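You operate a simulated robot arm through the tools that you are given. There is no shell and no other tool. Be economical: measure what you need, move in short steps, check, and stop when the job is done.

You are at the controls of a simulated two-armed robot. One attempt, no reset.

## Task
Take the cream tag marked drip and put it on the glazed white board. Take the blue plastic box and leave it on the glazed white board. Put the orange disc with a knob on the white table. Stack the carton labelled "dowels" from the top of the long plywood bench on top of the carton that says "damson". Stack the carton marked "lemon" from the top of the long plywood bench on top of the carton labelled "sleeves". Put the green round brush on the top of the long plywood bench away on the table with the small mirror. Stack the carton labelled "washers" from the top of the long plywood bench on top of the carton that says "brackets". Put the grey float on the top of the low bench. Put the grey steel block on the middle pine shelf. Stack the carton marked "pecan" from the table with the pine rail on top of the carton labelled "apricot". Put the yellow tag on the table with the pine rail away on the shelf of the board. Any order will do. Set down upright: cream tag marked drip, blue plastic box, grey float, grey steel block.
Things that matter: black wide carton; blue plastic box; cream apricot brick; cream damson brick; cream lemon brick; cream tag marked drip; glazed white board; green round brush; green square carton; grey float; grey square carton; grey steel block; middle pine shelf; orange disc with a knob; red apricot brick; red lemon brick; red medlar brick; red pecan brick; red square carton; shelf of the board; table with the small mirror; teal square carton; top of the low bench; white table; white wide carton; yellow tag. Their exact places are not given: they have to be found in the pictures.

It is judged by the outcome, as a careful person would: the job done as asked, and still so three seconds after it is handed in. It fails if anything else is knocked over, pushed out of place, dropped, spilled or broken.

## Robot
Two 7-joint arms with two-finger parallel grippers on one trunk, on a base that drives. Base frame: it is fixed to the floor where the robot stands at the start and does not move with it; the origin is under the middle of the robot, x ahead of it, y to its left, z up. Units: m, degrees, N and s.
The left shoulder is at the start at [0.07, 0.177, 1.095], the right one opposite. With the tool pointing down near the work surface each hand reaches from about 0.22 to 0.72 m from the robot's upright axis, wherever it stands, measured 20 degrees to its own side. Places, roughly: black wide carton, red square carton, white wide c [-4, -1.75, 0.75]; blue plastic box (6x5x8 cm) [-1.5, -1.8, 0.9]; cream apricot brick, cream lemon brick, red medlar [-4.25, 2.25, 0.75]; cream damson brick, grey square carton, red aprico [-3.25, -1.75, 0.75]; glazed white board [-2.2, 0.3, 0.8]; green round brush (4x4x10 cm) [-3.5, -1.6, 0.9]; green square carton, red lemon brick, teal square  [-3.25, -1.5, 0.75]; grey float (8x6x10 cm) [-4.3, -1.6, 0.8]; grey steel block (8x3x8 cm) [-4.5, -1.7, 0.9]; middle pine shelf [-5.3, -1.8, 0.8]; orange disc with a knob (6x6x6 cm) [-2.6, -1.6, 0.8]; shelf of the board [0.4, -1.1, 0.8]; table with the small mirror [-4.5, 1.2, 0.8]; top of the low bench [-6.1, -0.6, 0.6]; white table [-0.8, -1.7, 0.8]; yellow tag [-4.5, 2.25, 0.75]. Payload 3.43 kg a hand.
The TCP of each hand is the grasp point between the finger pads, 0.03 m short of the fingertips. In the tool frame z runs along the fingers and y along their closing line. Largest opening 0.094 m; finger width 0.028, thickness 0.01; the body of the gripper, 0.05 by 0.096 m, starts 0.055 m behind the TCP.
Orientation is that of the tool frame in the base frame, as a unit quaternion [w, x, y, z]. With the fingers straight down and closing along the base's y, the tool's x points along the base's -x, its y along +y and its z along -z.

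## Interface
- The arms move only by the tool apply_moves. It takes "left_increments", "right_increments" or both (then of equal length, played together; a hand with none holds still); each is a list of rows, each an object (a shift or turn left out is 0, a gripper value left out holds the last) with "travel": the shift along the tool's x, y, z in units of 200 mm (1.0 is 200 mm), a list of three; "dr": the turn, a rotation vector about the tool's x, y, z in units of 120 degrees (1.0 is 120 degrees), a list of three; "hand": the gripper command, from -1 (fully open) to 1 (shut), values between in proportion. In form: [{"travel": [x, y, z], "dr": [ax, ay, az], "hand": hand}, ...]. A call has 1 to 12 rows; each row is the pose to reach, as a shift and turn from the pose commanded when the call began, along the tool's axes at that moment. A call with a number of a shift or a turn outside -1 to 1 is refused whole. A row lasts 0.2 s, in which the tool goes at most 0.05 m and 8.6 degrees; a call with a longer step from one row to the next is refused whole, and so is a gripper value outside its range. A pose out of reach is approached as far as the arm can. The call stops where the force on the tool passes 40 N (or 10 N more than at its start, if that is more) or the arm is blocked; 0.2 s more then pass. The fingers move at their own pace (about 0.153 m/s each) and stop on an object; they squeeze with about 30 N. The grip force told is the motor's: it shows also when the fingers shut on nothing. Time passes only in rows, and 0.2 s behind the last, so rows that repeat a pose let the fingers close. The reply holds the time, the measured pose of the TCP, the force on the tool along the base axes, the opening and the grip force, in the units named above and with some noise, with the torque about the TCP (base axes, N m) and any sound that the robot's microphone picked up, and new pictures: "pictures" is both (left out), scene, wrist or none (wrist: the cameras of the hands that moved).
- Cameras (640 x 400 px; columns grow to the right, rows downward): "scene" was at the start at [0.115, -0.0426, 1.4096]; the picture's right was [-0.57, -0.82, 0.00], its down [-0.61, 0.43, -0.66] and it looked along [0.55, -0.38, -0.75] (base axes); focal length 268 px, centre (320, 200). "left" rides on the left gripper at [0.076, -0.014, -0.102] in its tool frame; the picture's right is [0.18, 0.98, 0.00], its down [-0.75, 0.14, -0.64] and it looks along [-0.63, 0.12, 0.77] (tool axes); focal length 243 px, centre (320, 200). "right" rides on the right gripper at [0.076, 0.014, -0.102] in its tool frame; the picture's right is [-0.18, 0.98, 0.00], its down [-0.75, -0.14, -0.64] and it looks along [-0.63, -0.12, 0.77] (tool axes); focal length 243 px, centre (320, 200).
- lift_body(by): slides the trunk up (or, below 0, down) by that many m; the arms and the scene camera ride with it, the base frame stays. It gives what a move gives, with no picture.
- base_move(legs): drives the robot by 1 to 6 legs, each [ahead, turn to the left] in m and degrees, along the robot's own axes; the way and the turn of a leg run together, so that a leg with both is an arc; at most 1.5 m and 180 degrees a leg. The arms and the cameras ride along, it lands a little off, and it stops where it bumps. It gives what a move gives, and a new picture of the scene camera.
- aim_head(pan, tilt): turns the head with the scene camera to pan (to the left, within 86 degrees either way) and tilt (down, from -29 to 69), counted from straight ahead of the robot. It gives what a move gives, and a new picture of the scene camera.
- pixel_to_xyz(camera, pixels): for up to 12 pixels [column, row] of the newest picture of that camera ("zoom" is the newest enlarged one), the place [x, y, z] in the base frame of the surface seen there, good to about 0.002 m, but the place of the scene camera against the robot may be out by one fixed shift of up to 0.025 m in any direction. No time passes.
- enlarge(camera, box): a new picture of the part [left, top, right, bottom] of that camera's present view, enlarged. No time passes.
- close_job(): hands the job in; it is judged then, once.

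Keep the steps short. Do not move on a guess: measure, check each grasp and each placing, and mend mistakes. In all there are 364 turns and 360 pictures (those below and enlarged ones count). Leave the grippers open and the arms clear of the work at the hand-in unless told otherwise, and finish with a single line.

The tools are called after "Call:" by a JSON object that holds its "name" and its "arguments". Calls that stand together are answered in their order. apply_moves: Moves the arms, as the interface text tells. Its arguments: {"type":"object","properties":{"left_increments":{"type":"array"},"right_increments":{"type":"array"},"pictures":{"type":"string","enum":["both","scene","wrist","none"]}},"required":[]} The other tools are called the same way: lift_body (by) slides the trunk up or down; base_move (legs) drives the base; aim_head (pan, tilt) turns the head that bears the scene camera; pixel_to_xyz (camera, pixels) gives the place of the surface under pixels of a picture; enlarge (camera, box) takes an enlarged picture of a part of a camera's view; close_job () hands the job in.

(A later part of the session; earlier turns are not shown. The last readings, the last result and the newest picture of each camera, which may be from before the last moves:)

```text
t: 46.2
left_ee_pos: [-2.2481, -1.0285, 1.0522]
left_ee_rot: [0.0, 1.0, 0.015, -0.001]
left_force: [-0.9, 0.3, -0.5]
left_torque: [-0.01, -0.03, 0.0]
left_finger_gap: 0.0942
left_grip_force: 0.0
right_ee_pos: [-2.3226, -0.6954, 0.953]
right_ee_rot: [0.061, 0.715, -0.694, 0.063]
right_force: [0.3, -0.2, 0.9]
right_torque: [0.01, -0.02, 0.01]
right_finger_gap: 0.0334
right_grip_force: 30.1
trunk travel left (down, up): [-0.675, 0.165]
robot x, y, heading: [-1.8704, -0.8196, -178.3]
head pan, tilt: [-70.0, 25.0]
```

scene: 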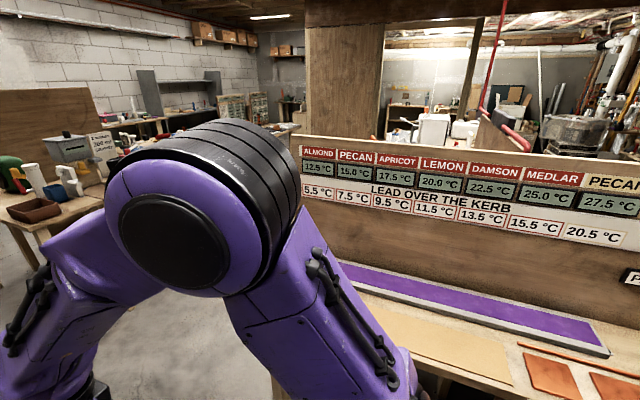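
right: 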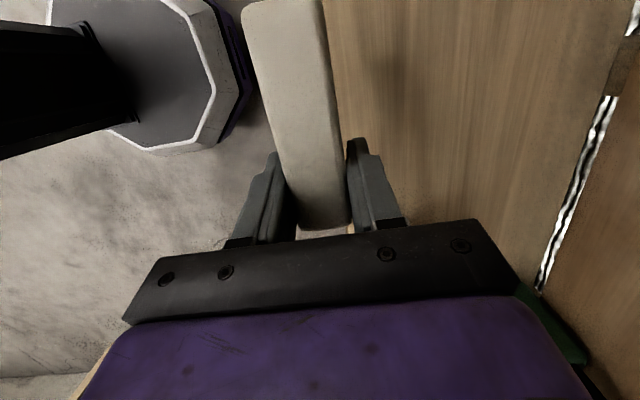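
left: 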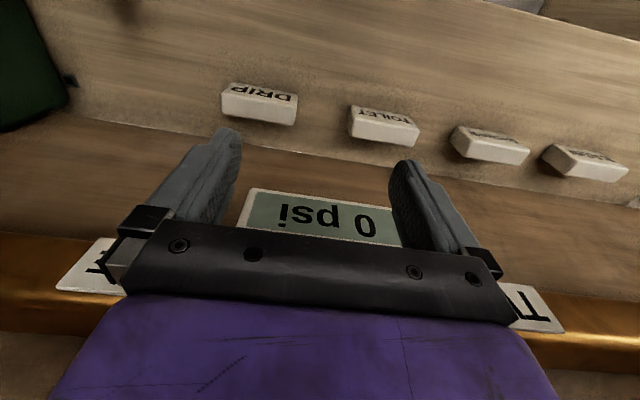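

Call:
{"name": "aim_head", "arguments": {"pan": -35, "tilt": 25}}

Call:
{"name": "pixel_to_xyz", "arguments": {"camera": "scene", "pixels": [[320, 200], [200, 200], [450, 200], [320, 300], [500, 250], [400, 150]]}}

```text
t: 47.2
left_ee_pos: [-2.2484, -1.0279, 1.0529]
left_ee_rot: [-0.001, 1.0, 0.015, 0.0]
left_force: [0.0, -0.1, 0.0]
left_torque: [-0.01, -0.02, -0.01]
left_finger_gap: 0.0942
left_grip_force: 0.1
right_ee_pos: [-2.3225, -0.6939, 0.9515]
right_ee_rot: [0.061, 0.715, -0.694, 0.062]
right_force: [0.6, 0.5, -0.2]
right_torque: [0.0, 0.01, -0.02]
right_finger_gap: 0.0336
right_grip_force: 30.1
trunk travel left (down, up): [-0.675, 0.165]
robot x, y, heading: [-1.8664, -0.8264, -178.2]
head pan, tilt: [-35.0, 25.0]
```

scene: 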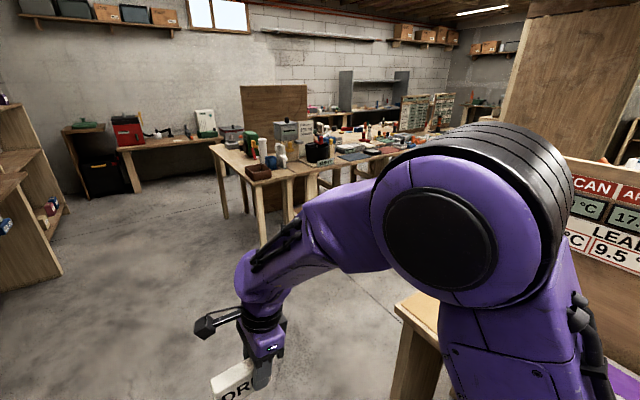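

```text
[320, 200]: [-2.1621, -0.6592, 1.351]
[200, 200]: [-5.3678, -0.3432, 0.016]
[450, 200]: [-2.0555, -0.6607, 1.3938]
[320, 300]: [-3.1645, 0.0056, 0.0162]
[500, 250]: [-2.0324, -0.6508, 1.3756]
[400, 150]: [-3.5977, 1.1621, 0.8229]
```

Call:
{"name": "pixel_to_xyz", "arguments": {"camera": "scene", "pixels": [[400, 308], [425, 295], [215, 150], [285, 178], [262, 235], [245, 170], [350, 170], [30, 270], [415, 380]]}}

Call:
{"name": "base_move", "arguments": {"legs": [[0.7, 0], [0, -80]]}}

Call:
{"name": "aim_head", "arguments": {"pan": -45, "tilt": 25}}

```text
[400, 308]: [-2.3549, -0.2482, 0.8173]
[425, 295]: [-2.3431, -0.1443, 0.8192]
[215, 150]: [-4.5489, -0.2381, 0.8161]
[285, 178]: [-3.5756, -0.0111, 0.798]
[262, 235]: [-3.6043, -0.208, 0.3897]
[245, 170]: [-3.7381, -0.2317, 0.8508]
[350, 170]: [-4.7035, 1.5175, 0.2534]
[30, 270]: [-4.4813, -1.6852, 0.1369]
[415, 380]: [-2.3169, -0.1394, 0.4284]
```

```text
t: 54.4
left_ee_pos: [-2.8241, -0.4987, 1.0536]
left_ee_rot: [0.0, 0.775, -0.632, 0.0]
left_force: [-0.1, 0.4, -0.6]
left_torque: [-0.01, 0.0, -0.05]
left_finger_gap: 0.094
left_grip_force: 0.1
right_ee_pos: [-2.5065, -0.3683, 0.9521]
right_ee_rot: [-0.087, -0.101, 0.991, -0.009]
right_force: [0.0, 0.1, -0.5]
right_torque: [0.03, 0.01, -0.01]
right_finger_gap: 0.0331
right_grip_force: 30.5
trunk travel left (down, up): [-0.675, 0.165]
robot x, y, heading: [-2.5546, -0.8374, 101.5]
head pan, tilt: [-35.0, 25.0]
```

scene: 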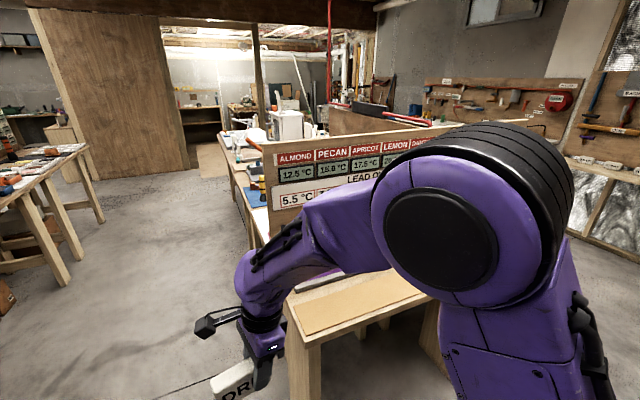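

```text
t: 55.1
left_ee_pos: [-2.8233, -0.4989, 1.0512]
left_ee_rot: [0.0, 0.774, -0.633, -0.001]
left_force: [0.9, -0.1, -0.5]
left_torque: [0.02, 0.03, -0.01]
left_finger_gap: 0.0941
left_grip_force: 0.1
right_ee_pos: [-2.5063, -0.3677, 0.9514]
right_ee_rot: [-0.087, -0.099, 0.991, -0.009]
right_force: [0.1, 0.6, -0.6]
right_torque: [-0.01, -0.01, 0.02]
right_finger_gap: 0.0334
right_grip_force: 29.8
trunk travel left (down, up): [-0.675, 0.165]
robot x, y, heading: [-2.5509, -0.8349, 101.3]
head pan, tilt: [-45.0, 25.0]
```

scene: 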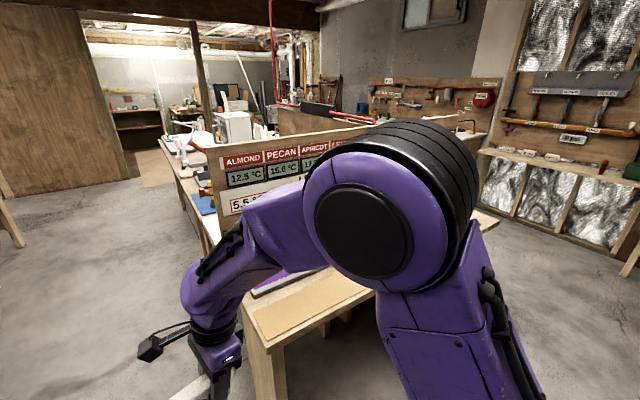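

Call:
{"name": "base_move", "arguments": {"legs": [[0, 8], [1.1, 0], [0, -60]]}}

Call:
{"name": "aim_head", "arguments": {"pan": -30, "tilt": 35}}

```text
t: 64.0
left_ee_pos: [-2.8194, 0.623, 1.0525]
left_ee_rot: [0.0, -0.418, 0.909, 0.0]
left_force: [0.1, -1.3, -0.2]
left_torque: [0.0, -0.03, -0.03]
left_finger_gap: 0.0942
left_grip_force: 0.2
right_ee_pos: [-2.5223, 0.4544, 0.9517]
right_ee_rot: [-0.082, 0.346, 0.934, 0.03]
right_force: [-0.4, 0.2, -1.0]
right_torque: [-0.02, 0.0, -0.01]
right_finger_gap: 0.0336
right_grip_force: 30.2
trunk travel left (down, up): [-0.675, 0.165]
robot x, y, heading: [-2.9192, 0.2043, 49.5]
head pan, tilt: [-45.0, 25.0]
```

scene: 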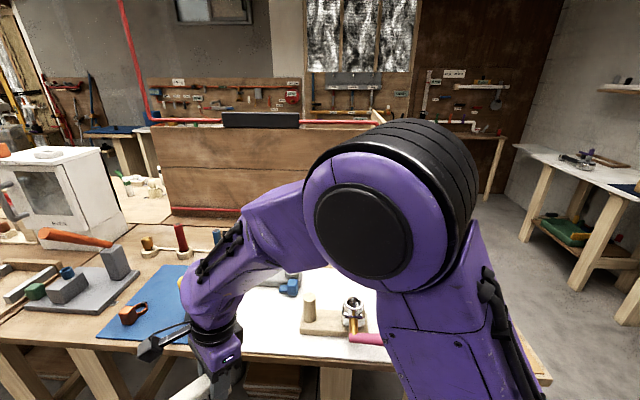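

```text
t: 64.8
left_ee_pos: [-2.8187, 0.625, 1.0522]
left_ee_rot: [0.0, -0.418, 0.909, 0.001]
left_force: [0.1, 0.3, 0.5]
left_torque: [0.0, 0.01, 0.04]
left_finger_gap: 0.0941
left_grip_force: 0.1
right_ee_pos: [-2.5216, 0.4555, 0.9515]
right_ee_rot: [-0.082, 0.346, 0.934, 0.03]
right_force: [-0.3, 0.2, -0.5]
right_torque: [-0.03, -0.05, -0.03]
right_finger_gap: 0.0337
right_grip_force: 29.5
trunk travel left (down, up): [-0.675, 0.165]
robot x, y, heading: [-2.9211, 0.2089, 49.4]
head pan, tilt: [-30.0, 35.0]
```

scene: 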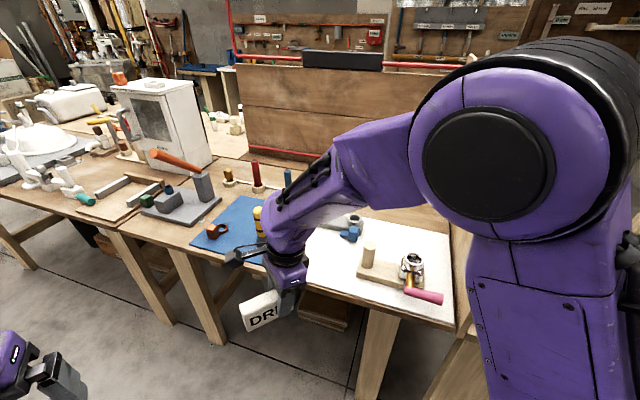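

The white board lies at px (300–455, 215–325). I enlarge and measure it.

Call:
{"name": "enlarge", "arguments": {"camera": "scene", "box": [280, 190, 480, 330]}}

Call:
{"name": "pixel_to_xyz", "arguments": {"camera": "scene", "pixels": [[310, 285], [455, 325], [448, 232], [330, 270], [345, 255], [400, 300], [370, 258], [350, 237], [437, 297], [412, 262], [415, 235], [335, 285]]}}

```text
2.86 times, centred on (380, 260) of scene
```

zoom: 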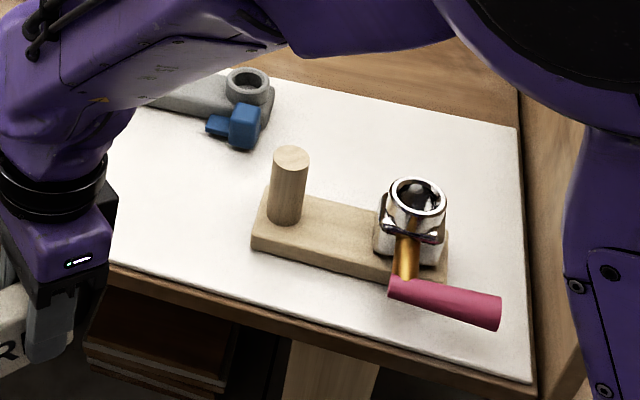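

```text
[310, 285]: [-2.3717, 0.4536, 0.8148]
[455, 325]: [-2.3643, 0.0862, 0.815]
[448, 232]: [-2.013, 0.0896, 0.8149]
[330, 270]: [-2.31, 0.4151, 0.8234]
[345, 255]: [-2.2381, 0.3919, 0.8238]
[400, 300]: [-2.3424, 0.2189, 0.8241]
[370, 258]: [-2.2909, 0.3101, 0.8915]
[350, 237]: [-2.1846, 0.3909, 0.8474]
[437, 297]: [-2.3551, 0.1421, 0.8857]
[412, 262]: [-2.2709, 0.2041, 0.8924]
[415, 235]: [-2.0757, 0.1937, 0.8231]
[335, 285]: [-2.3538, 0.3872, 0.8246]
```

The board's left part (y 0.36–0.55) is free. I turn right and come a little closer so the right hand can reach well, and look down.

Call:
{"name": "base_move", "arguments": {"legs": [[0, -30], [0.1, 0]]}}

Call:
{"name": "aim_head", "arguments": {"pan": 10, "tilt": 45}}

```text
t: 67.5
left_ee_pos: [-2.5284, 0.5496, 1.053]
left_ee_rot: [0.0, -0.167, 0.986, 0.0]
left_force: [0.2, 0.1, -0.2]
left_torque: [0.01, 0.0, 0.03]
left_finger_gap: 0.0939
left_grip_force: 0.0
right_ee_pos: [-2.3557, 0.255, 0.9531]
right_ee_rot: [-0.071, 0.576, 0.813, 0.05]
right_force: [0.3, -0.2, 0.1]
right_torque: [0.0, 0.02, 0.01]
right_finger_gap: 0.0335
right_grip_force: 29.9
trunk travel left (down, up): [-0.675, 0.165]
robot x, y, heading: [-2.8273, 0.2388, 19.5]
head pan, tilt: [-30.0, 35.0]
```

scene: 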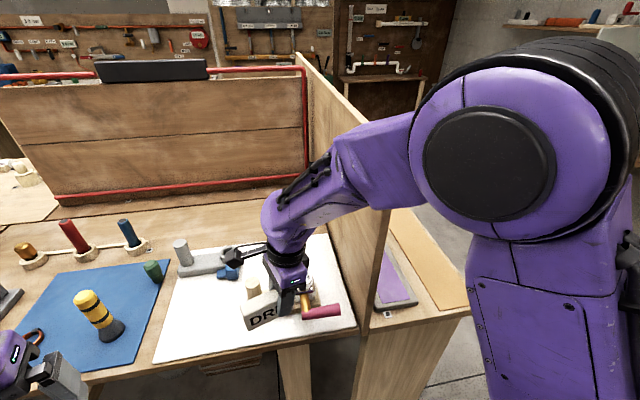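

```text
t: 68.5
left_ee_pos: [-2.5285, 0.5513, 1.0523]
left_ee_rot: [0.001, -0.168, 0.986, 0.0]
left_force: [0.8, 0.3, -0.8]
left_torque: [0.03, -0.03, 0.01]
left_finger_gap: 0.094
left_grip_force: 0.0
right_ee_pos: [-2.3554, 0.2542, 0.9526]
right_ee_rot: [-0.07, 0.577, 0.812, 0.051]
right_force: [-0.4, 0.0, -0.4]
right_torque: [0.0, 0.0, -0.02]
right_finger_gap: 0.0335
right_grip_force: 30.2
trunk travel left (down, up): [-0.675, 0.165]
robot x, y, heading: [-2.8243, 0.2372, 19.1]
head pan, tilt: [10.0, 45.0]
```

scene: 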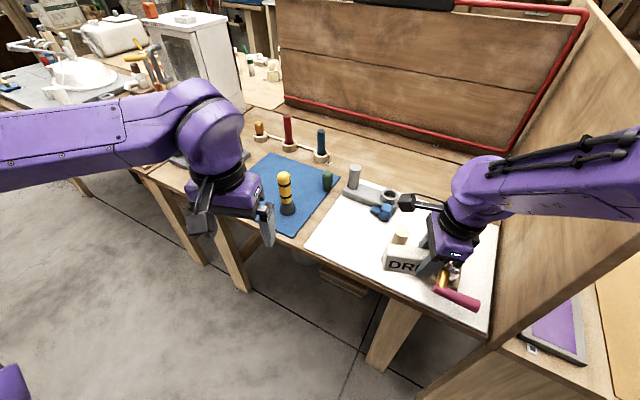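

Call:
{"name": "enlarge", "arguments": {"camera": "scene", "box": [290, 150, 510, 330]}}

Call:
{"name": "pixel_to_xyz", "arguments": {"camera": "scene", "pixels": [[307, 241], [486, 330], [345, 192], [345, 240], [370, 235], [365, 260], [385, 212], [350, 180], [400, 238], [475, 270], [470, 240], [340, 222]]}}

```text
2.22 times, centred on (400, 240) of scene
```

zoom: 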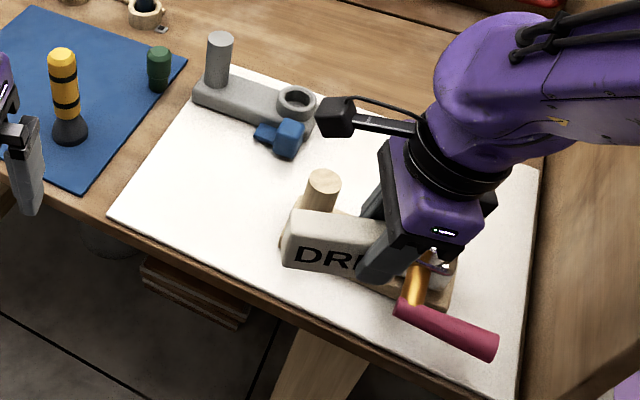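

```text
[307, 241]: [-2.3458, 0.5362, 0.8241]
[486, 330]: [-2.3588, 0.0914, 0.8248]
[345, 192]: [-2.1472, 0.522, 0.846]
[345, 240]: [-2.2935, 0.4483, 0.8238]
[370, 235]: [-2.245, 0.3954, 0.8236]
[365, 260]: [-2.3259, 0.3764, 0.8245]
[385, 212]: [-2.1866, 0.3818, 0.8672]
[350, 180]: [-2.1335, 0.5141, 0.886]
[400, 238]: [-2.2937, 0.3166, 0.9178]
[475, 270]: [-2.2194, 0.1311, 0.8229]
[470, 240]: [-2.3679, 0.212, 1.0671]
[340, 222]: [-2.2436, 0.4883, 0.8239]
```

I carry the tag level to above (-2.275, 0.42), then look before lowering.

Call:
{"name": "apply_moves", "arguments": {"right_increments": [{"travel": [0.16, 0.163, 0.028], "hand": 1}, {"travel": [0.32, 0.325, 0.056], "hand": 1}, {"travel": [0.48, 0.488, 0.085], "hand": 1}, {"travel": [0.643, 0.651, 0.113], "hand": 1}], "pictures": "both"}}

```text
t: 69.5
left_ee_pos: [-2.5272, 0.5522, 1.0525]
left_ee_rot: [0.0, -0.168, 0.986, -0.001]
left_force: [0.6, -0.5, 0.5]
left_torque: [-0.05, 0.02, 0.0]
left_finger_gap: 0.0939
left_grip_force: 0.1
right_ee_pos: [-2.2742, 0.4212, 0.9506]
right_ee_rot: [-0.071, 0.576, 0.813, 0.049]
right_force: [0.5, 0.5, -0.2]
right_torque: [-0.01, 0.01, -0.03]
right_finger_gap: 0.0334
right_grip_force: 29.5
trunk travel left (down, up): [-0.675, 0.165]
robot x, y, heading: [-2.8299, 0.2373, 19.3]
head pan, tilt: [10.0, 45.0]
```

scene: 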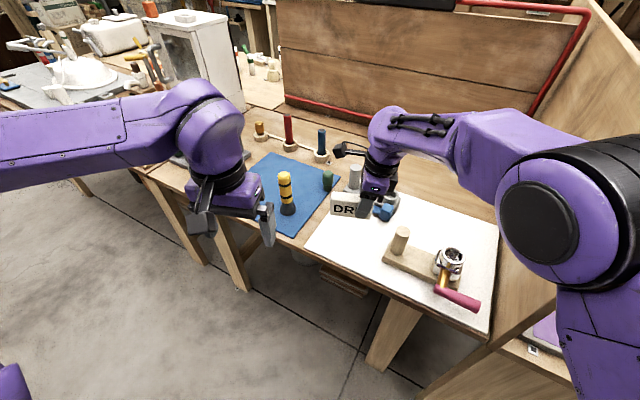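
right: 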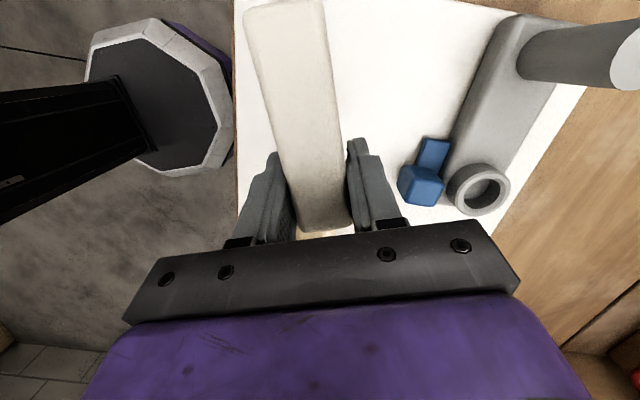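

Call:
{"name": "pixel_to_xyz", "arguments": {"camera": "right", "pixels": [[237, 60], [238, 150], [370, 60], [400, 120], [395, 200], [275, 110], [330, 10]]}}

```text
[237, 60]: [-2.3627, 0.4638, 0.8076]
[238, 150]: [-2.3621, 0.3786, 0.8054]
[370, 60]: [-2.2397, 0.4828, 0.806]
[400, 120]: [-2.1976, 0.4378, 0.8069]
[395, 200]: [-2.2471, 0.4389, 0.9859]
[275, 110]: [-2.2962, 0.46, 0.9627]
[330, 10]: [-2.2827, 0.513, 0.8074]
```

Board surface is at z 0.8065. I lower to just touching.

Call:
{"name": "apply_moves", "arguments": {"right_increments": [{"travel": [-0.03, 0, 0.17], "hand": 1}, {"travel": [-0.06, 0, 0.34], "hand": 1}, {"travel": [-0.08, 0, 0.455], "hand": 1}, {"travel": [-0.084, 0, 0.475], "hand": 1}, {"travel": [-0.087, 0, 0.495], "hand": 1}], "pictures": "wrist"}}

```text
t: 70.7
left_ee_pos: [-2.5293, 0.5485, 1.0542]
left_ee_rot: [0.001, -0.168, 0.986, 0.0]
left_force: [0.0, -1.0, 0.1]
left_torque: [0.0, -0.02, -0.01]
left_finger_gap: 0.094
left_grip_force: 0.1
right_ee_pos: [-2.2751, 0.4219, 0.8545]
right_ee_rot: [-0.07, 0.576, 0.813, 0.052]
right_force: [0.8, 0.0, 8.8]
right_torque: [0.45, 0.21, -0.09]
right_finger_gap: 0.0335
right_grip_force: 30.0
trunk travel left (down, up): [-0.675, 0.165]
robot x, y, heading: [-2.8282, 0.2376, 19.6]
head pan, tilt: [10.0, 45.0]
```

right: 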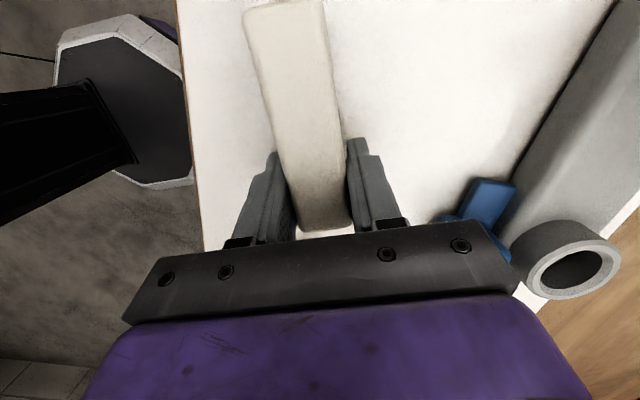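

Contact felt (8.8 N). I open a bit and retract straight back along the tool.

Call:
{"name": "apply_moves", "arguments": {"right_increments": [{"travel": [0, 0, 0], "hand": -0.2}, {"travel": [0, 0, 0], "hand": -0.2}, {"travel": [0, 0, -0.2], "hand": -0.2}, {"travel": [0, 0, -0.4], "hand": -0.2}, {"travel": [0, 0, -0.6], "hand": -0.2}], "pictures": "both"}}

```text
t: 71.9
left_ee_pos: [-2.529, 0.5483, 1.053]
left_ee_rot: [-0.001, -0.168, 0.986, -0.001]
left_force: [-0.8, 0.1, -0.1]
left_torque: [0.01, 0.01, 0.01]
left_finger_gap: 0.094
left_grip_force: 0.1
right_ee_pos: [-2.2696, 0.3995, 0.9692]
right_ee_rot: [-0.071, 0.575, 0.813, 0.05]
right_force: [0.3, -0.4, -0.3]
right_torque: [0.04, 0.02, 0.0]
right_finger_gap: 0.0563
right_grip_force: 0.0
trunk travel left (down, up): [-0.675, 0.165]
robot x, y, heading: [-2.8236, 0.239, 19.3]
head pan, tilt: [10.0, 45.0]
```

scene: 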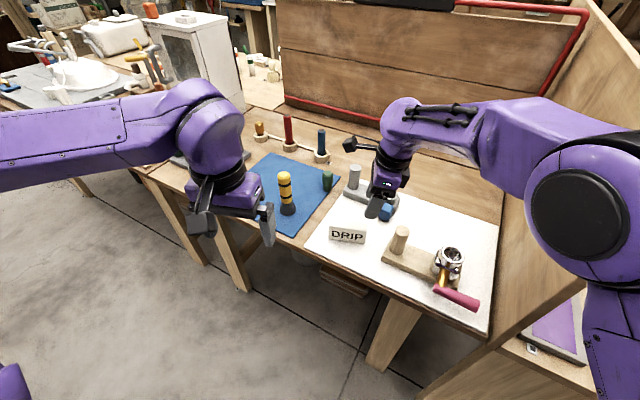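
right: 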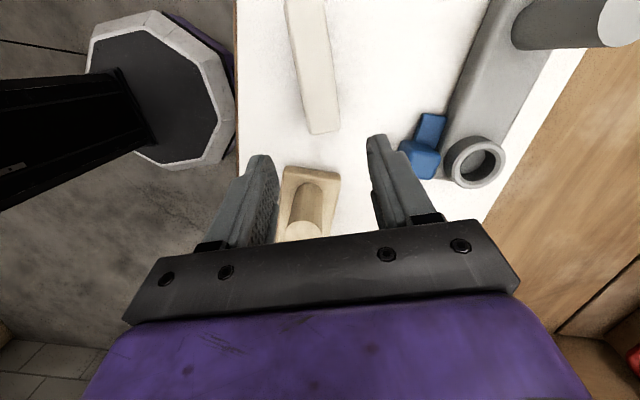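

The DRIP tag stands on the board. Next the plywood bench. I reset the right hand to straight down and retract it while opening.

Call:
{"name": "apply_moves", "arguments": {"right_increments": [{"travel": [0, -0.05, -0.15], "dr": [0.006, -0.006, -0.068], "hand": -1}, {"travel": [0, -0.11, -0.3], "dr": [0.012, -0.012, -0.136]}, {"travel": [0, -0.17, -0.4], "dr": [0.018, -0.018, -0.204]}, {"travel": [0, -0.23, -0.4], "dr": [0.024, -0.024, -0.272]}, {"travel": [0, -0.29, -0.4], "dr": [0.03, -0.03, -0.34]}, {"travel": [0, -0.35, -0.4], "dr": [0.036, -0.036, -0.408]}, {"travel": [0, -0.41, -0.4], "dr": [0.042, -0.042, -0.476]}, {"travel": [0, -0.47, -0.4], "dr": [0.048, -0.048, -0.544]}, {"travel": [0, -0.53, -0.4], "dr": [0.054, -0.054, -0.612]}, {"travel": [0, -0.6, -0.4], "dr": [0.06, -0.06, -0.68]}, {"travel": [0, -0.65, -0.4], "dr": [0.0655, -0.0655, -0.748]}], "pictures": "none"}}

Call:
{"name": "aim_head", "arguments": {"pan": 0, "tilt": 25}}

Call:
{"name": "base_move", "arguments": {"legs": [[-0.25, 0], [0, -120]]}}

```text
t: 74.3
left_ee_pos: [-2.5287, 0.5497, 1.0529]
left_ee_rot: [0.0, -0.167, 0.986, -0.001]
left_force: [0.3, 1.0, 0.1]
left_torque: [0.02, 0.03, -0.02]
left_finger_gap: 0.0941
left_grip_force: 0.0
right_ee_pos: [-2.3866, 0.3447, 1.0492]
right_ee_rot: [0.002, -0.168, 0.986, 0.0]
right_force: [0.9, -0.1, 0.4]
right_torque: [-0.01, 0.0, -0.01]
right_finger_gap: 0.0941
right_grip_force: 0.0
trunk travel left (down, up): [-0.675, 0.165]
robot x, y, heading: [-2.8251, 0.2396, 19.4]
head pan, tilt: [10.0, 45.0]
```

```text
t: 75.2
left_ee_pos: [-2.5289, 0.5499, 1.0519]
left_ee_rot: [0.0, -0.168, 0.986, 0.0]
left_force: [-0.1, -0.9, 0.0]
left_torque: [-0.01, 0.0, 0.01]
left_finger_gap: 0.0939
left_grip_force: 0.1
right_ee_pos: [-2.388, 0.3461, 1.0486]
right_ee_rot: [0.001, -0.168, 0.986, 0.0]
right_force: [0.5, -0.4, -0.2]
right_torque: [0.05, 0.03, 0.02]
right_finger_gap: 0.094
right_grip_force: 0.1
trunk travel left (down, up): [-0.675, 0.165]
robot x, y, heading: [-2.8265, 0.2392, 19.4]
head pan, tilt: [0.0, 25.0]
```

scene: 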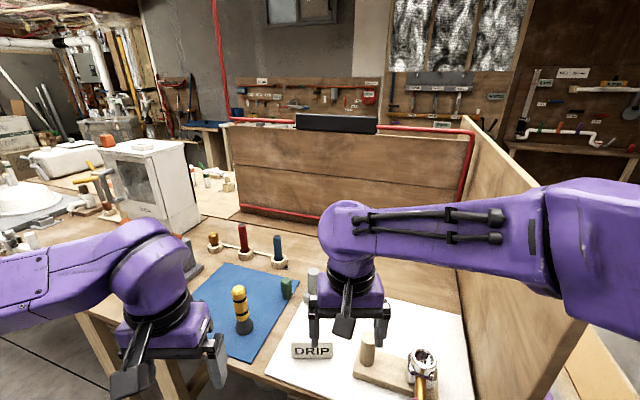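

```text
t: 81.9
left_ee_pos: [-2.9318, -0.257, 1.0527]
left_ee_rot: [0.0, 0.764, 0.646, 0.0]
left_force: [-0.4, -0.1, -0.3]
left_torque: [0.0, -0.02, 0.01]
left_finger_gap: 0.094
left_grip_force: 0.0
right_ee_pos: [-3.1801, -0.282, 1.0485]
right_ee_rot: [0.0, 0.764, 0.645, 0.0]
right_force: [-0.4, -1.0, -1.3]
right_torque: [-0.01, 0.03, 0.01]
right_finger_gap: 0.094
right_grip_force: 0.1
trunk travel left (down, up): [-0.675, 0.165]
robot x, y, heading: [-3.0664, 0.1532, -99.7]
head pan, tilt: [0.0, 25.0]
```

scene: 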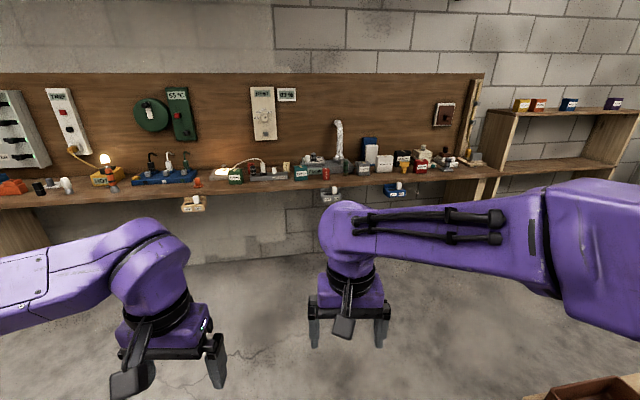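

I enlarge the bench's carton region.

Call:
{"name": "enlarge", "arguments": {"camera": "scene", "box": [210, 100, 350, 210]}}

Call:
{"name": "enlarge", "arguments": {"camera": "scene", "box": [340, 100, 490, 210]}}

Call:
{"name": "enlarge", "arguments": {"camera": "scene", "box": [480, 80, 640, 200]}}

```text
3.64 times, centred on (280, 155) of scene
```

zoom: 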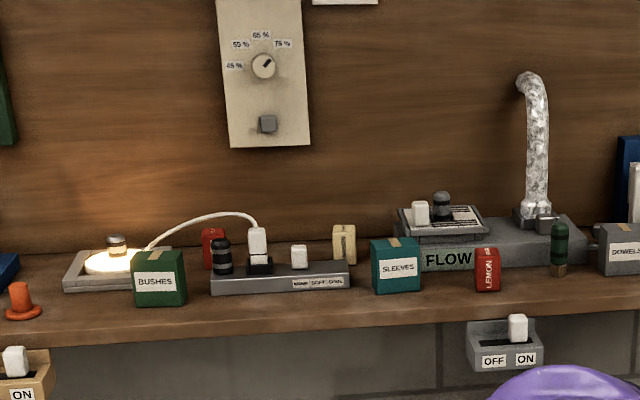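

```text
3.64 times, centred on (415, 155) of scene
```

zoom: 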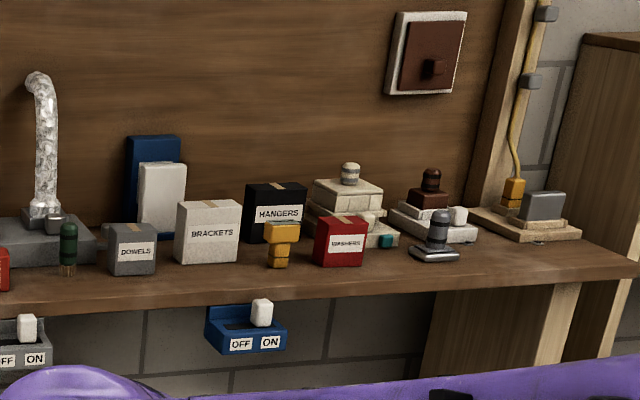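

```text
3.33 times, centred on (560, 140) of scene
```

zoom: 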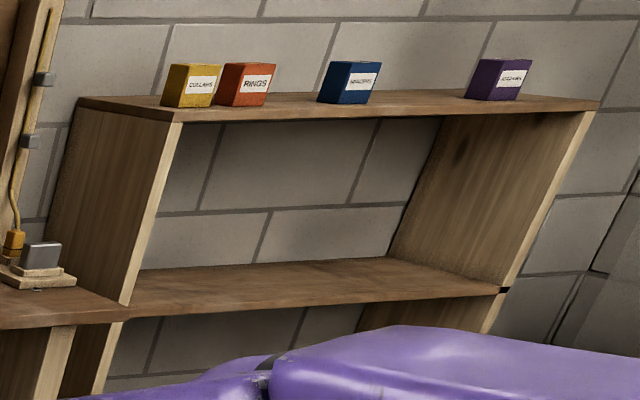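

Bench layout is clear: BUSHES, damson (cream), SLEEVES, red LEMON, green brush, DOWELS, BRACKETS, HANGERS, WASHERS, float, steel block. I drive up facing the bench.

Call:
{"name": "base_move", "arguments": {"legs": [[1.1, 0], [0, 10]]}}

Call:
{"name": "aim_head", "arguments": {"pan": 0, "tilt": 45}}

```text
t: 88.2
left_ee_pos: [-3.0758, -1.3076, 1.0532]
left_ee_rot: [-0.001, 0.717, 0.697, -0.001]
left_force: [-0.1, 0.8, -0.1]
left_torque: [-0.04, -0.03, -0.01]
left_finger_gap: 0.094
left_grip_force: 0.2
right_ee_pos: [-3.3188, -1.3679, 1.0481]
right_ee_rot: [0.0, 0.717, 0.697, 0.0]
right_force: [-0.6, -0.5, 0.0]
right_torque: [0.0, -0.02, 0.0]
right_finger_gap: 0.0938
right_grip_force: 0.2
trunk travel left (down, up): [-0.675, 0.165]
robot x, y, heading: [-3.2613, -0.9175, -91.5]
head pan, tilt: [0.0, 25.0]
```

scene: 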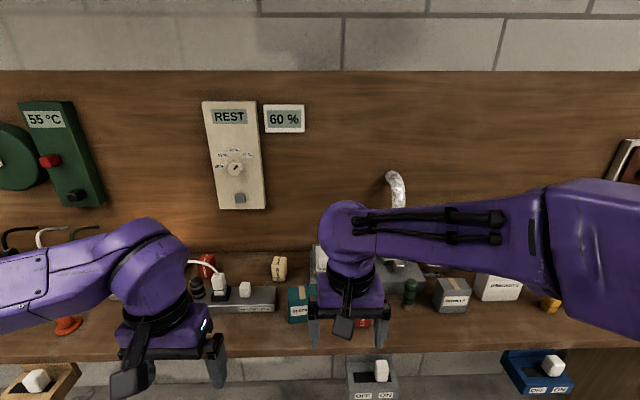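

```text
t: 89.0
left_ee_pos: [-3.076, -1.3077, 1.0528]
left_ee_rot: [-0.001, 0.717, 0.698, -0.001]
left_force: [0.0, -1.0, 0.3]
left_torque: [0.02, -0.02, 0.0]
left_finger_gap: 0.0943
left_grip_force: 0.0
right_ee_pos: [-3.3184, -1.3658, 1.0487]
right_ee_rot: [0.0, 0.717, 0.697, 0.001]
right_force: [0.2, -0.3, -0.3]
right_torque: [-0.02, 0.0, -0.03]
right_finger_gap: 0.0938
right_grip_force: 0.2
trunk travel left (down, up): [-0.675, 0.165]
robot x, y, heading: [-3.2586, -0.9172, -91.5]
head pan, tilt: [0.0, 45.0]
```

scene: 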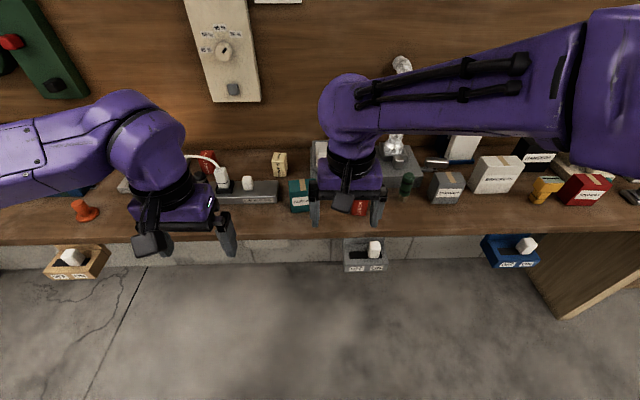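

Call:
{"name": "pixel_to_xyz", "arguments": {"camera": "scene", "pixels": [[280, 155], [299, 183], [360, 208], [408, 178], [448, 177], [498, 163], [588, 178], [548, 182], [440, 225], [84, 212], [535, 150], [207, 155]]}}

Call:
{"name": "enlarge", "arguments": {"camera": "scene", "box": [180, 130, 420, 250]}}

Call:
{"name": "apply_moves", "arguments": {"right_increments": [{"travel": [0, 0, 0]}], "pictures": "wrist"}}

```text
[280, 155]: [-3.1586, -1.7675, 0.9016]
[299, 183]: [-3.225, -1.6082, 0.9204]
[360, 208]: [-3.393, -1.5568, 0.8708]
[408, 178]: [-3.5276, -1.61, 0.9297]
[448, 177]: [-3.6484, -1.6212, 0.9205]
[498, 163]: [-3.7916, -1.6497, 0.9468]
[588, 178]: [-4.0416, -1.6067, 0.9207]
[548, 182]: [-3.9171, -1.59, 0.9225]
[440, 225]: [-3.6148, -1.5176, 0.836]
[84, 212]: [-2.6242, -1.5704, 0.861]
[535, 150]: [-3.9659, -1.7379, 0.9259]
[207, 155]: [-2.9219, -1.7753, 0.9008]
```

```text
2.67 times, centred on (300, 190) of scene
```

zoom: 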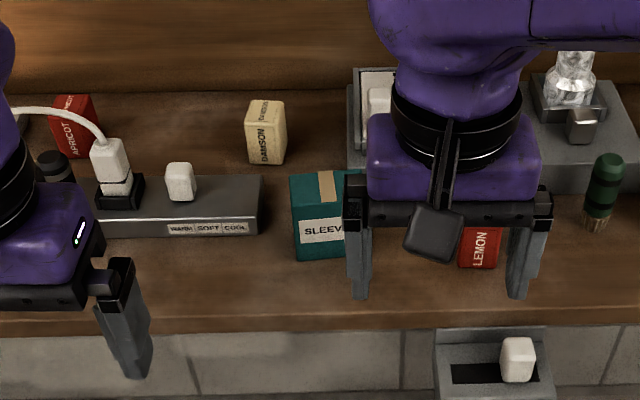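

```text
t: 89.5
left_ee_pos: [-3.0764, -1.3076, 1.0522]
left_ee_rot: [0.0, 0.717, 0.698, -0.001]
left_force: [0.6, -0.6, 0.4]
left_torque: [-0.01, 0.02, 0.01]
left_finger_gap: 0.0942
left_grip_force: 0.1
right_ee_pos: [-3.3186, -1.3669, 1.0482]
right_ee_rot: [0.0, 0.717, 0.697, 0.0]
right_force: [-0.6, 0.2, 1.3]
right_torque: [-0.03, 0.0, -0.01]
right_finger_gap: 0.0941
right_grip_force: 0.1
trunk travel left (down, up): [-0.675, 0.165]
robot x, y, heading: [-3.2624, -0.9177, -91.4]
head pan, tilt: [0.0, 45.0]
```

right: 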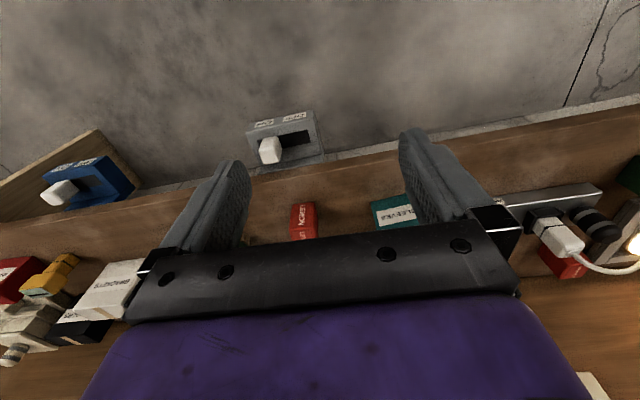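

I measure the lemon and sleeves cartons with the right wrist camera.

Call:
{"name": "enlarge", "arguments": {"camera": "right", "box": [230, 160, 430, 260]}}

Call:
{"name": "pixel_to_xyz", "arguments": {"camera": "right", "pixels": [[293, 207], [313, 207], [290, 240], [314, 236], [303, 230], [303, 215], [375, 203], [385, 195], [400, 220], [330, 200], [110, 285], [20, 275]]}}

```text
3.20 times, centred on (330, 210) of right
```

zoom: 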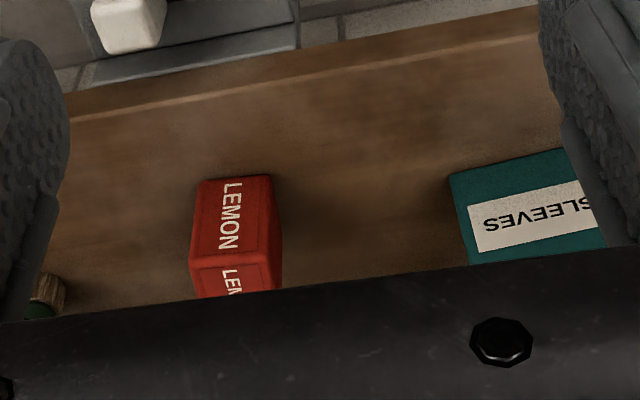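

```text
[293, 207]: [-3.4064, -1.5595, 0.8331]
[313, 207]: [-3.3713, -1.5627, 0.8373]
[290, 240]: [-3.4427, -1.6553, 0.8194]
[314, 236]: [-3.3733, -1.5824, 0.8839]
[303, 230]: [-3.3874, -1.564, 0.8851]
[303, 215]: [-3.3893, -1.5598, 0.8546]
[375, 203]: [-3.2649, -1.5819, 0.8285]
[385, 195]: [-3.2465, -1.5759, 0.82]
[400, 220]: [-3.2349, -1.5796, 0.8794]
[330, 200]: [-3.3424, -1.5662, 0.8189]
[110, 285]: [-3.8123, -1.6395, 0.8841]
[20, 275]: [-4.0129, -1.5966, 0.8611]
```

Call:
{"name": "apply_moves", "arguments": {"right_increments": [{"travel": [-0.2, -0.07, 0.05]}, {"travel": [-0.4, -0.14, 0.1]}, {"travel": [-0.6, -0.21, 0.15]}, {"travel": [-0.8, -0.28, 0.2]}, {"travel": [-0.97, -0.33, 0.22]}], "pictures": "both"}}

Call:
{"name": "enlarge", "arguments": {"camera": "right", "box": [200, 100, 500, 260]}}

```text
t: 90.7
left_ee_pos: [-3.0774, -1.3081, 1.0529]
left_ee_rot: [0.0, 0.716, 0.698, 0.001]
left_force: [-0.6, -0.2, -0.7]
left_torque: [0.01, 0.0, 0.0]
left_finger_gap: 0.0941
left_grip_force: 0.0
right_ee_pos: [-3.3912, -1.5587, 1.0035]
right_ee_rot: [-0.001, 0.717, 0.697, 0.001]
right_force: [0.3, -0.3, 0.0]
right_torque: [0.03, -0.01, 0.02]
right_finger_gap: 0.0938
right_grip_force: 0.1
trunk travel left (down, up): [-0.675, 0.165]
robot x, y, heading: [-3.2599, -0.918, -91.7]
head pan, tilt: [0.0, 45.0]
```

scene: 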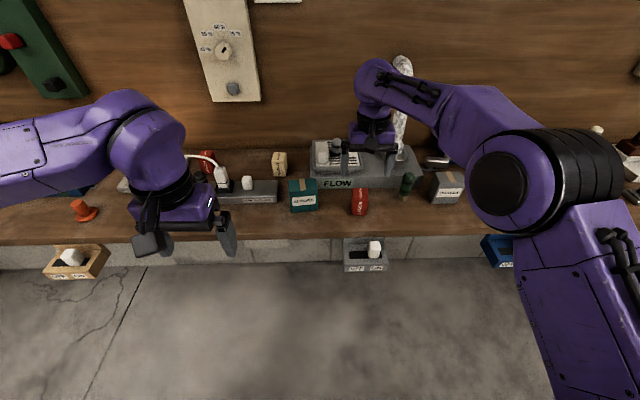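
right: 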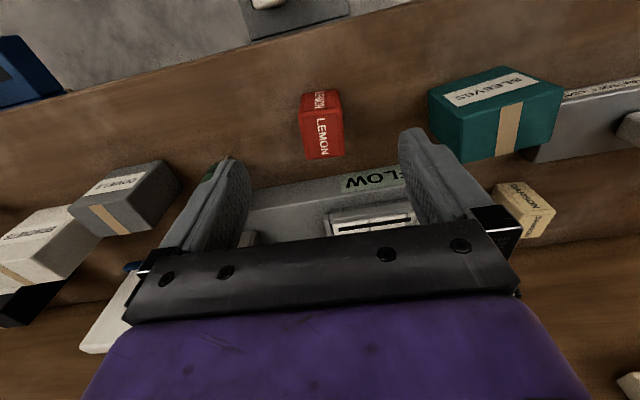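

```text
2.13 times, centred on (350, 180) of right
```

zoom: 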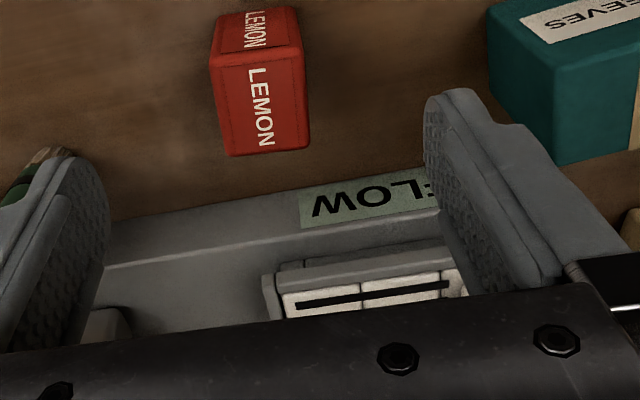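

Call:
{"name": "pixel_to_xyz", "arguments": {"camera": "right", "pixels": [[303, 112], [340, 110], [308, 155], [340, 152], [433, 92], [500, 70], [562, 90], [467, 158], [440, 118], [500, 100], [545, 140], [520, 205]]}}

Call:
{"name": "pixel_to_xyz", "arguments": {"camera": "zoom", "pixels": [[215, 62], [300, 48], [232, 150], [303, 140], [260, 100], [30, 185], [70, 150], [350, 205]]}}

```text
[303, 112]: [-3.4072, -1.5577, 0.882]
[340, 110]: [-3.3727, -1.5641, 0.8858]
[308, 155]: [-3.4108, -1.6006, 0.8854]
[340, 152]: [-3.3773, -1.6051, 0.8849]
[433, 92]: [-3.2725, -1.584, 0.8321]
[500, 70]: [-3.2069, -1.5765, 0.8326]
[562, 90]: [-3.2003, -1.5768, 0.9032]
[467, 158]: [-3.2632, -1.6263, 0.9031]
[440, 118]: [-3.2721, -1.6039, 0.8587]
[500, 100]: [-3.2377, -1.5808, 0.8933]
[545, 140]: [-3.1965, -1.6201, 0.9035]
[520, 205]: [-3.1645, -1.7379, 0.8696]
```

```text
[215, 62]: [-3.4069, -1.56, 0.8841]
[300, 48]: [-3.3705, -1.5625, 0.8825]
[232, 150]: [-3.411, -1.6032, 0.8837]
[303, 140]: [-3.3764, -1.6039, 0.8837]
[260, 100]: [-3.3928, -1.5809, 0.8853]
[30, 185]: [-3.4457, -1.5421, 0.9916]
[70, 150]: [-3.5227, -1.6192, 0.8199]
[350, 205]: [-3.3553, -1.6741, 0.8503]
```

Lemon: centre (-3.391,-1.582), 36×44 mm, top 0.885. Sleeves: top 0.903 around (-3.235,-1.60). I lower the right hand over the lemon, with a small turn, and close.

Call:
{"name": "apply_moves", "arguments": {"right_increments": [{"travel": [-0.117, 0.003, 0.15], "dr": [0, 0, 0.05]}, {"travel": [-0.117, 0.003, 0.35], "dr": [0, 0, 0.05]}, {"travel": [-0.117, 0.003, 0.55], "dr": [0, 0, 0.05]}, {"travel": [-0.117, 0.003, 0.69], "dr": [0, 0, 0.05]}, {"travel": [-0.117, 0.003, 0.69], "dr": [0, 0, 0.05], "hand": 1}, {"travel": [-0.117, 0.003, 0.69], "dr": [0, 0, 0.05], "hand": 1}, {"travel": [-0.117, 0.003, 0.69], "dr": [0, 0, 0.05], "hand": 1}], "pictures": "wrist"}}

```text
t: 92.2
left_ee_pos: [-3.0761, -1.3092, 1.0526]
left_ee_rot: [-0.001, 0.717, 0.697, 0.0]
left_force: [0.4, -0.8, 1.2]
left_torque: [0.0, -0.01, -0.02]
left_finger_gap: 0.0941
left_grip_force: 0.0
right_ee_pos: [-3.3903, -1.5816, 0.8649]
right_ee_rot: [0.0, 0.753, 0.658, -0.001]
right_force: [-0.5, -0.9, -1.1]
right_torque: [0.02, 0.01, -0.03]
right_finger_gap: 0.0461
right_grip_force: 29.4
trunk travel left (down, up): [-0.675, 0.165]
robot x, y, heading: [-3.2636, -0.9153, -91.6]
head pan, tilt: [0.0, 45.0]
```

right: 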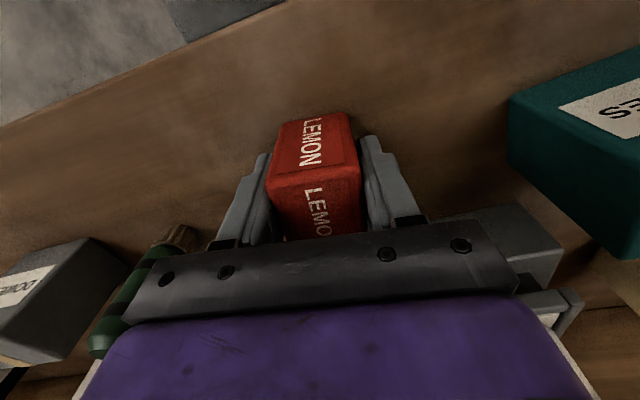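

Gripped at 46 mm. I lift straight 0.12 m and look.

Call:
{"name": "apply_moves", "arguments": {"right_increments": [{"travel": [0, 0, -0.2], "hand": 1}, {"travel": [0, 0, -0.4], "hand": 1}, {"travel": [0, 0, -0.6], "hand": 1}], "pictures": "both"}}

Call:
{"name": "enlarge", "arguments": {"camera": "scene", "box": [260, 120, 460, 240]}}

```text
t: 93.0
left_ee_pos: [-3.0761, -1.3071, 1.0529]
left_ee_rot: [-0.001, 0.717, 0.697, -0.001]
left_force: [0.6, 0.4, 0.4]
left_torque: [0.0, -0.01, -0.01]
left_finger_gap: 0.094
left_grip_force: 0.1
right_ee_pos: [-3.389, -1.581, 0.9864]
right_ee_rot: [0.0, 0.752, 0.659, 0.0]
right_force: [0.1, -0.5, -2.0]
right_torque: [0.01, 0.01, 0.01]
right_finger_gap: 0.0463
right_grip_force: 29.9
trunk travel left (down, up): [-0.675, 0.165]
robot x, y, heading: [-3.2636, -0.9184, -91.6]
head pan, tilt: [0.0, 45.0]
```

scene: 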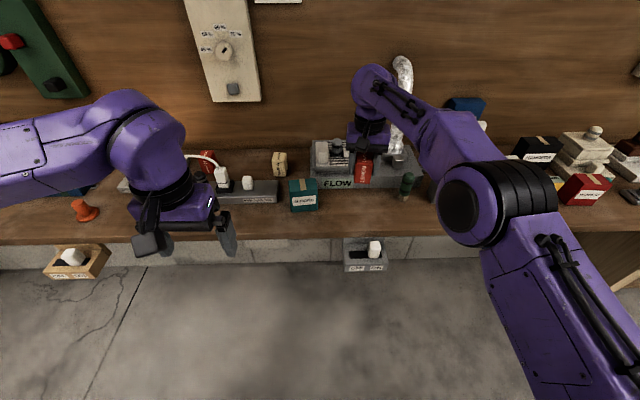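
right: 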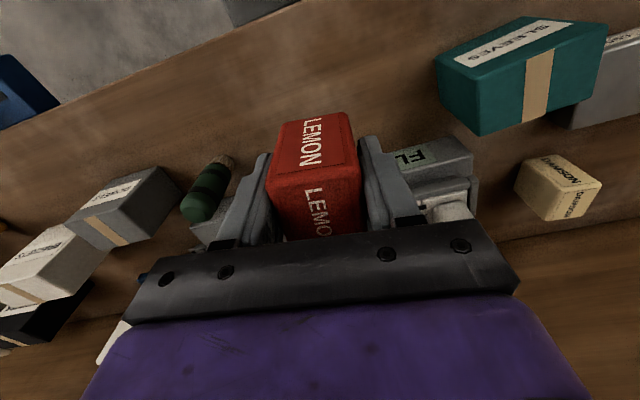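

```text
3.20 times, centred on (360, 180) of scene
```

zoom: 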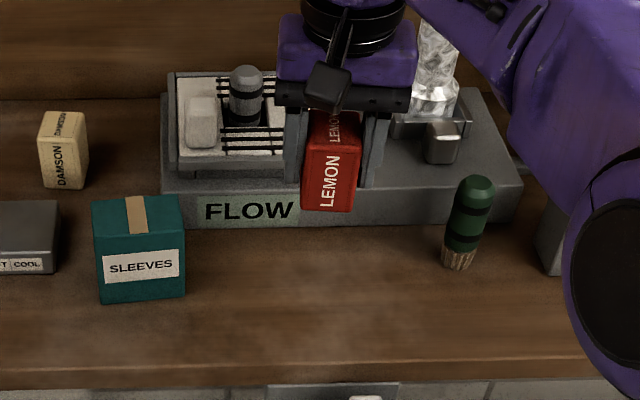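

Call:
{"name": "pixel_to_xyz", "arguments": {"camera": "right", "pixels": [[455, 72], [480, 130], [597, 92], [604, 32], [530, 50], [538, 110], [470, 100], [600, 60], [530, 80], [560, 170], [590, 185], [530, 165]]}}

```text
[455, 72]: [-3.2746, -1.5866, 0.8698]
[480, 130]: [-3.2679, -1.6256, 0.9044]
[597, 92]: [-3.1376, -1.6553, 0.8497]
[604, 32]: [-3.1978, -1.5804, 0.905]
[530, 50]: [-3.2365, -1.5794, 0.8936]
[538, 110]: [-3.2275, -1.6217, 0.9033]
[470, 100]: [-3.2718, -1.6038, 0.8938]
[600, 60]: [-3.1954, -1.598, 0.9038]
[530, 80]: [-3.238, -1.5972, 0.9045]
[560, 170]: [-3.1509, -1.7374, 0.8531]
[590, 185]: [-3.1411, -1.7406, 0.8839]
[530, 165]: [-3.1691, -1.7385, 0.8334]
```

Sleeves' top: x −3.272..−3.196, y −1.58..−1.627. I carry the lemon over it, squaring the yaw.

Call:
{"name": "apply_moves", "arguments": {"right_increments": [{"travel": [0, 0.2, 0], "dr": [0, 0, -0.02], "hand": 1}, {"travel": [0, 0.4, 0], "dr": [0, 0, -0.04], "hand": 1}, {"travel": [0, 0.6, 0], "dr": [0, 0, -0.06], "hand": 1}, {"travel": [-0.005, 0.783, 0], "dr": [0, 0, -0.083], "hand": 1}, {"travel": [-0.005, 0.783, 0.11], "dr": [0, 0, -0.083], "hand": 1}], "pictures": "both"}}

Call:
{"name": "enlarge", "arguments": {"camera": "scene", "box": [240, 120, 380, 220]}}

```text
t: 94.2
left_ee_pos: [-3.0778, -1.3069, 1.053]
left_ee_rot: [0.0, 0.717, 0.697, 0.0]
left_force: [-0.9, 0.2, 0.0]
left_torque: [0.02, 0.0, 0.01]
left_finger_gap: 0.0941
left_grip_force: 0.0
right_ee_pos: [-3.2749, -1.5585, 0.9751]
right_ee_rot: [0.0, 0.693, 0.721, 0.0]
right_force: [-0.2, -0.3, -1.6]
right_torque: [0.02, 0.01, 0.01]
right_finger_gap: 0.046
right_grip_force: 30.3
right hand out of reach, approached as far as the arm can: row 1, 2, 3, 4, 5
trunk travel left (down, up): [-0.675, 0.165]
robot x, y, heading: [-3.2676, -0.9132, -91.6]
head pan, tilt: [0.0, 45.0]
```

scene: 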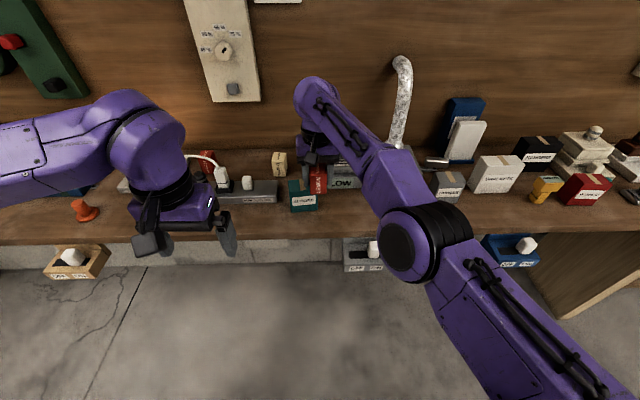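
right: 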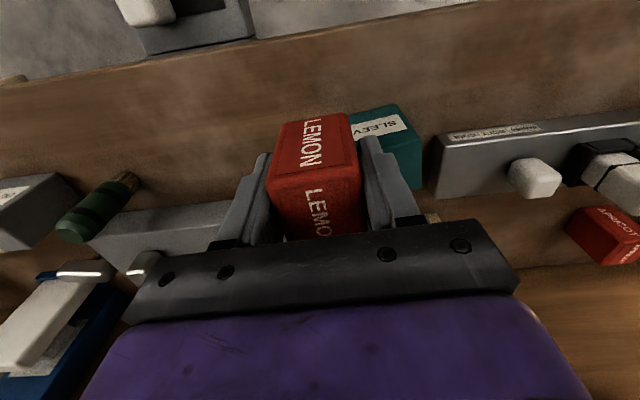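

```text
4.00 times, centred on (310, 170) of scene
```

zoom: 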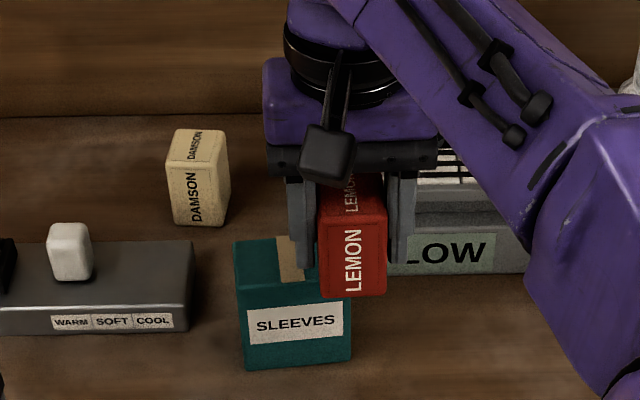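

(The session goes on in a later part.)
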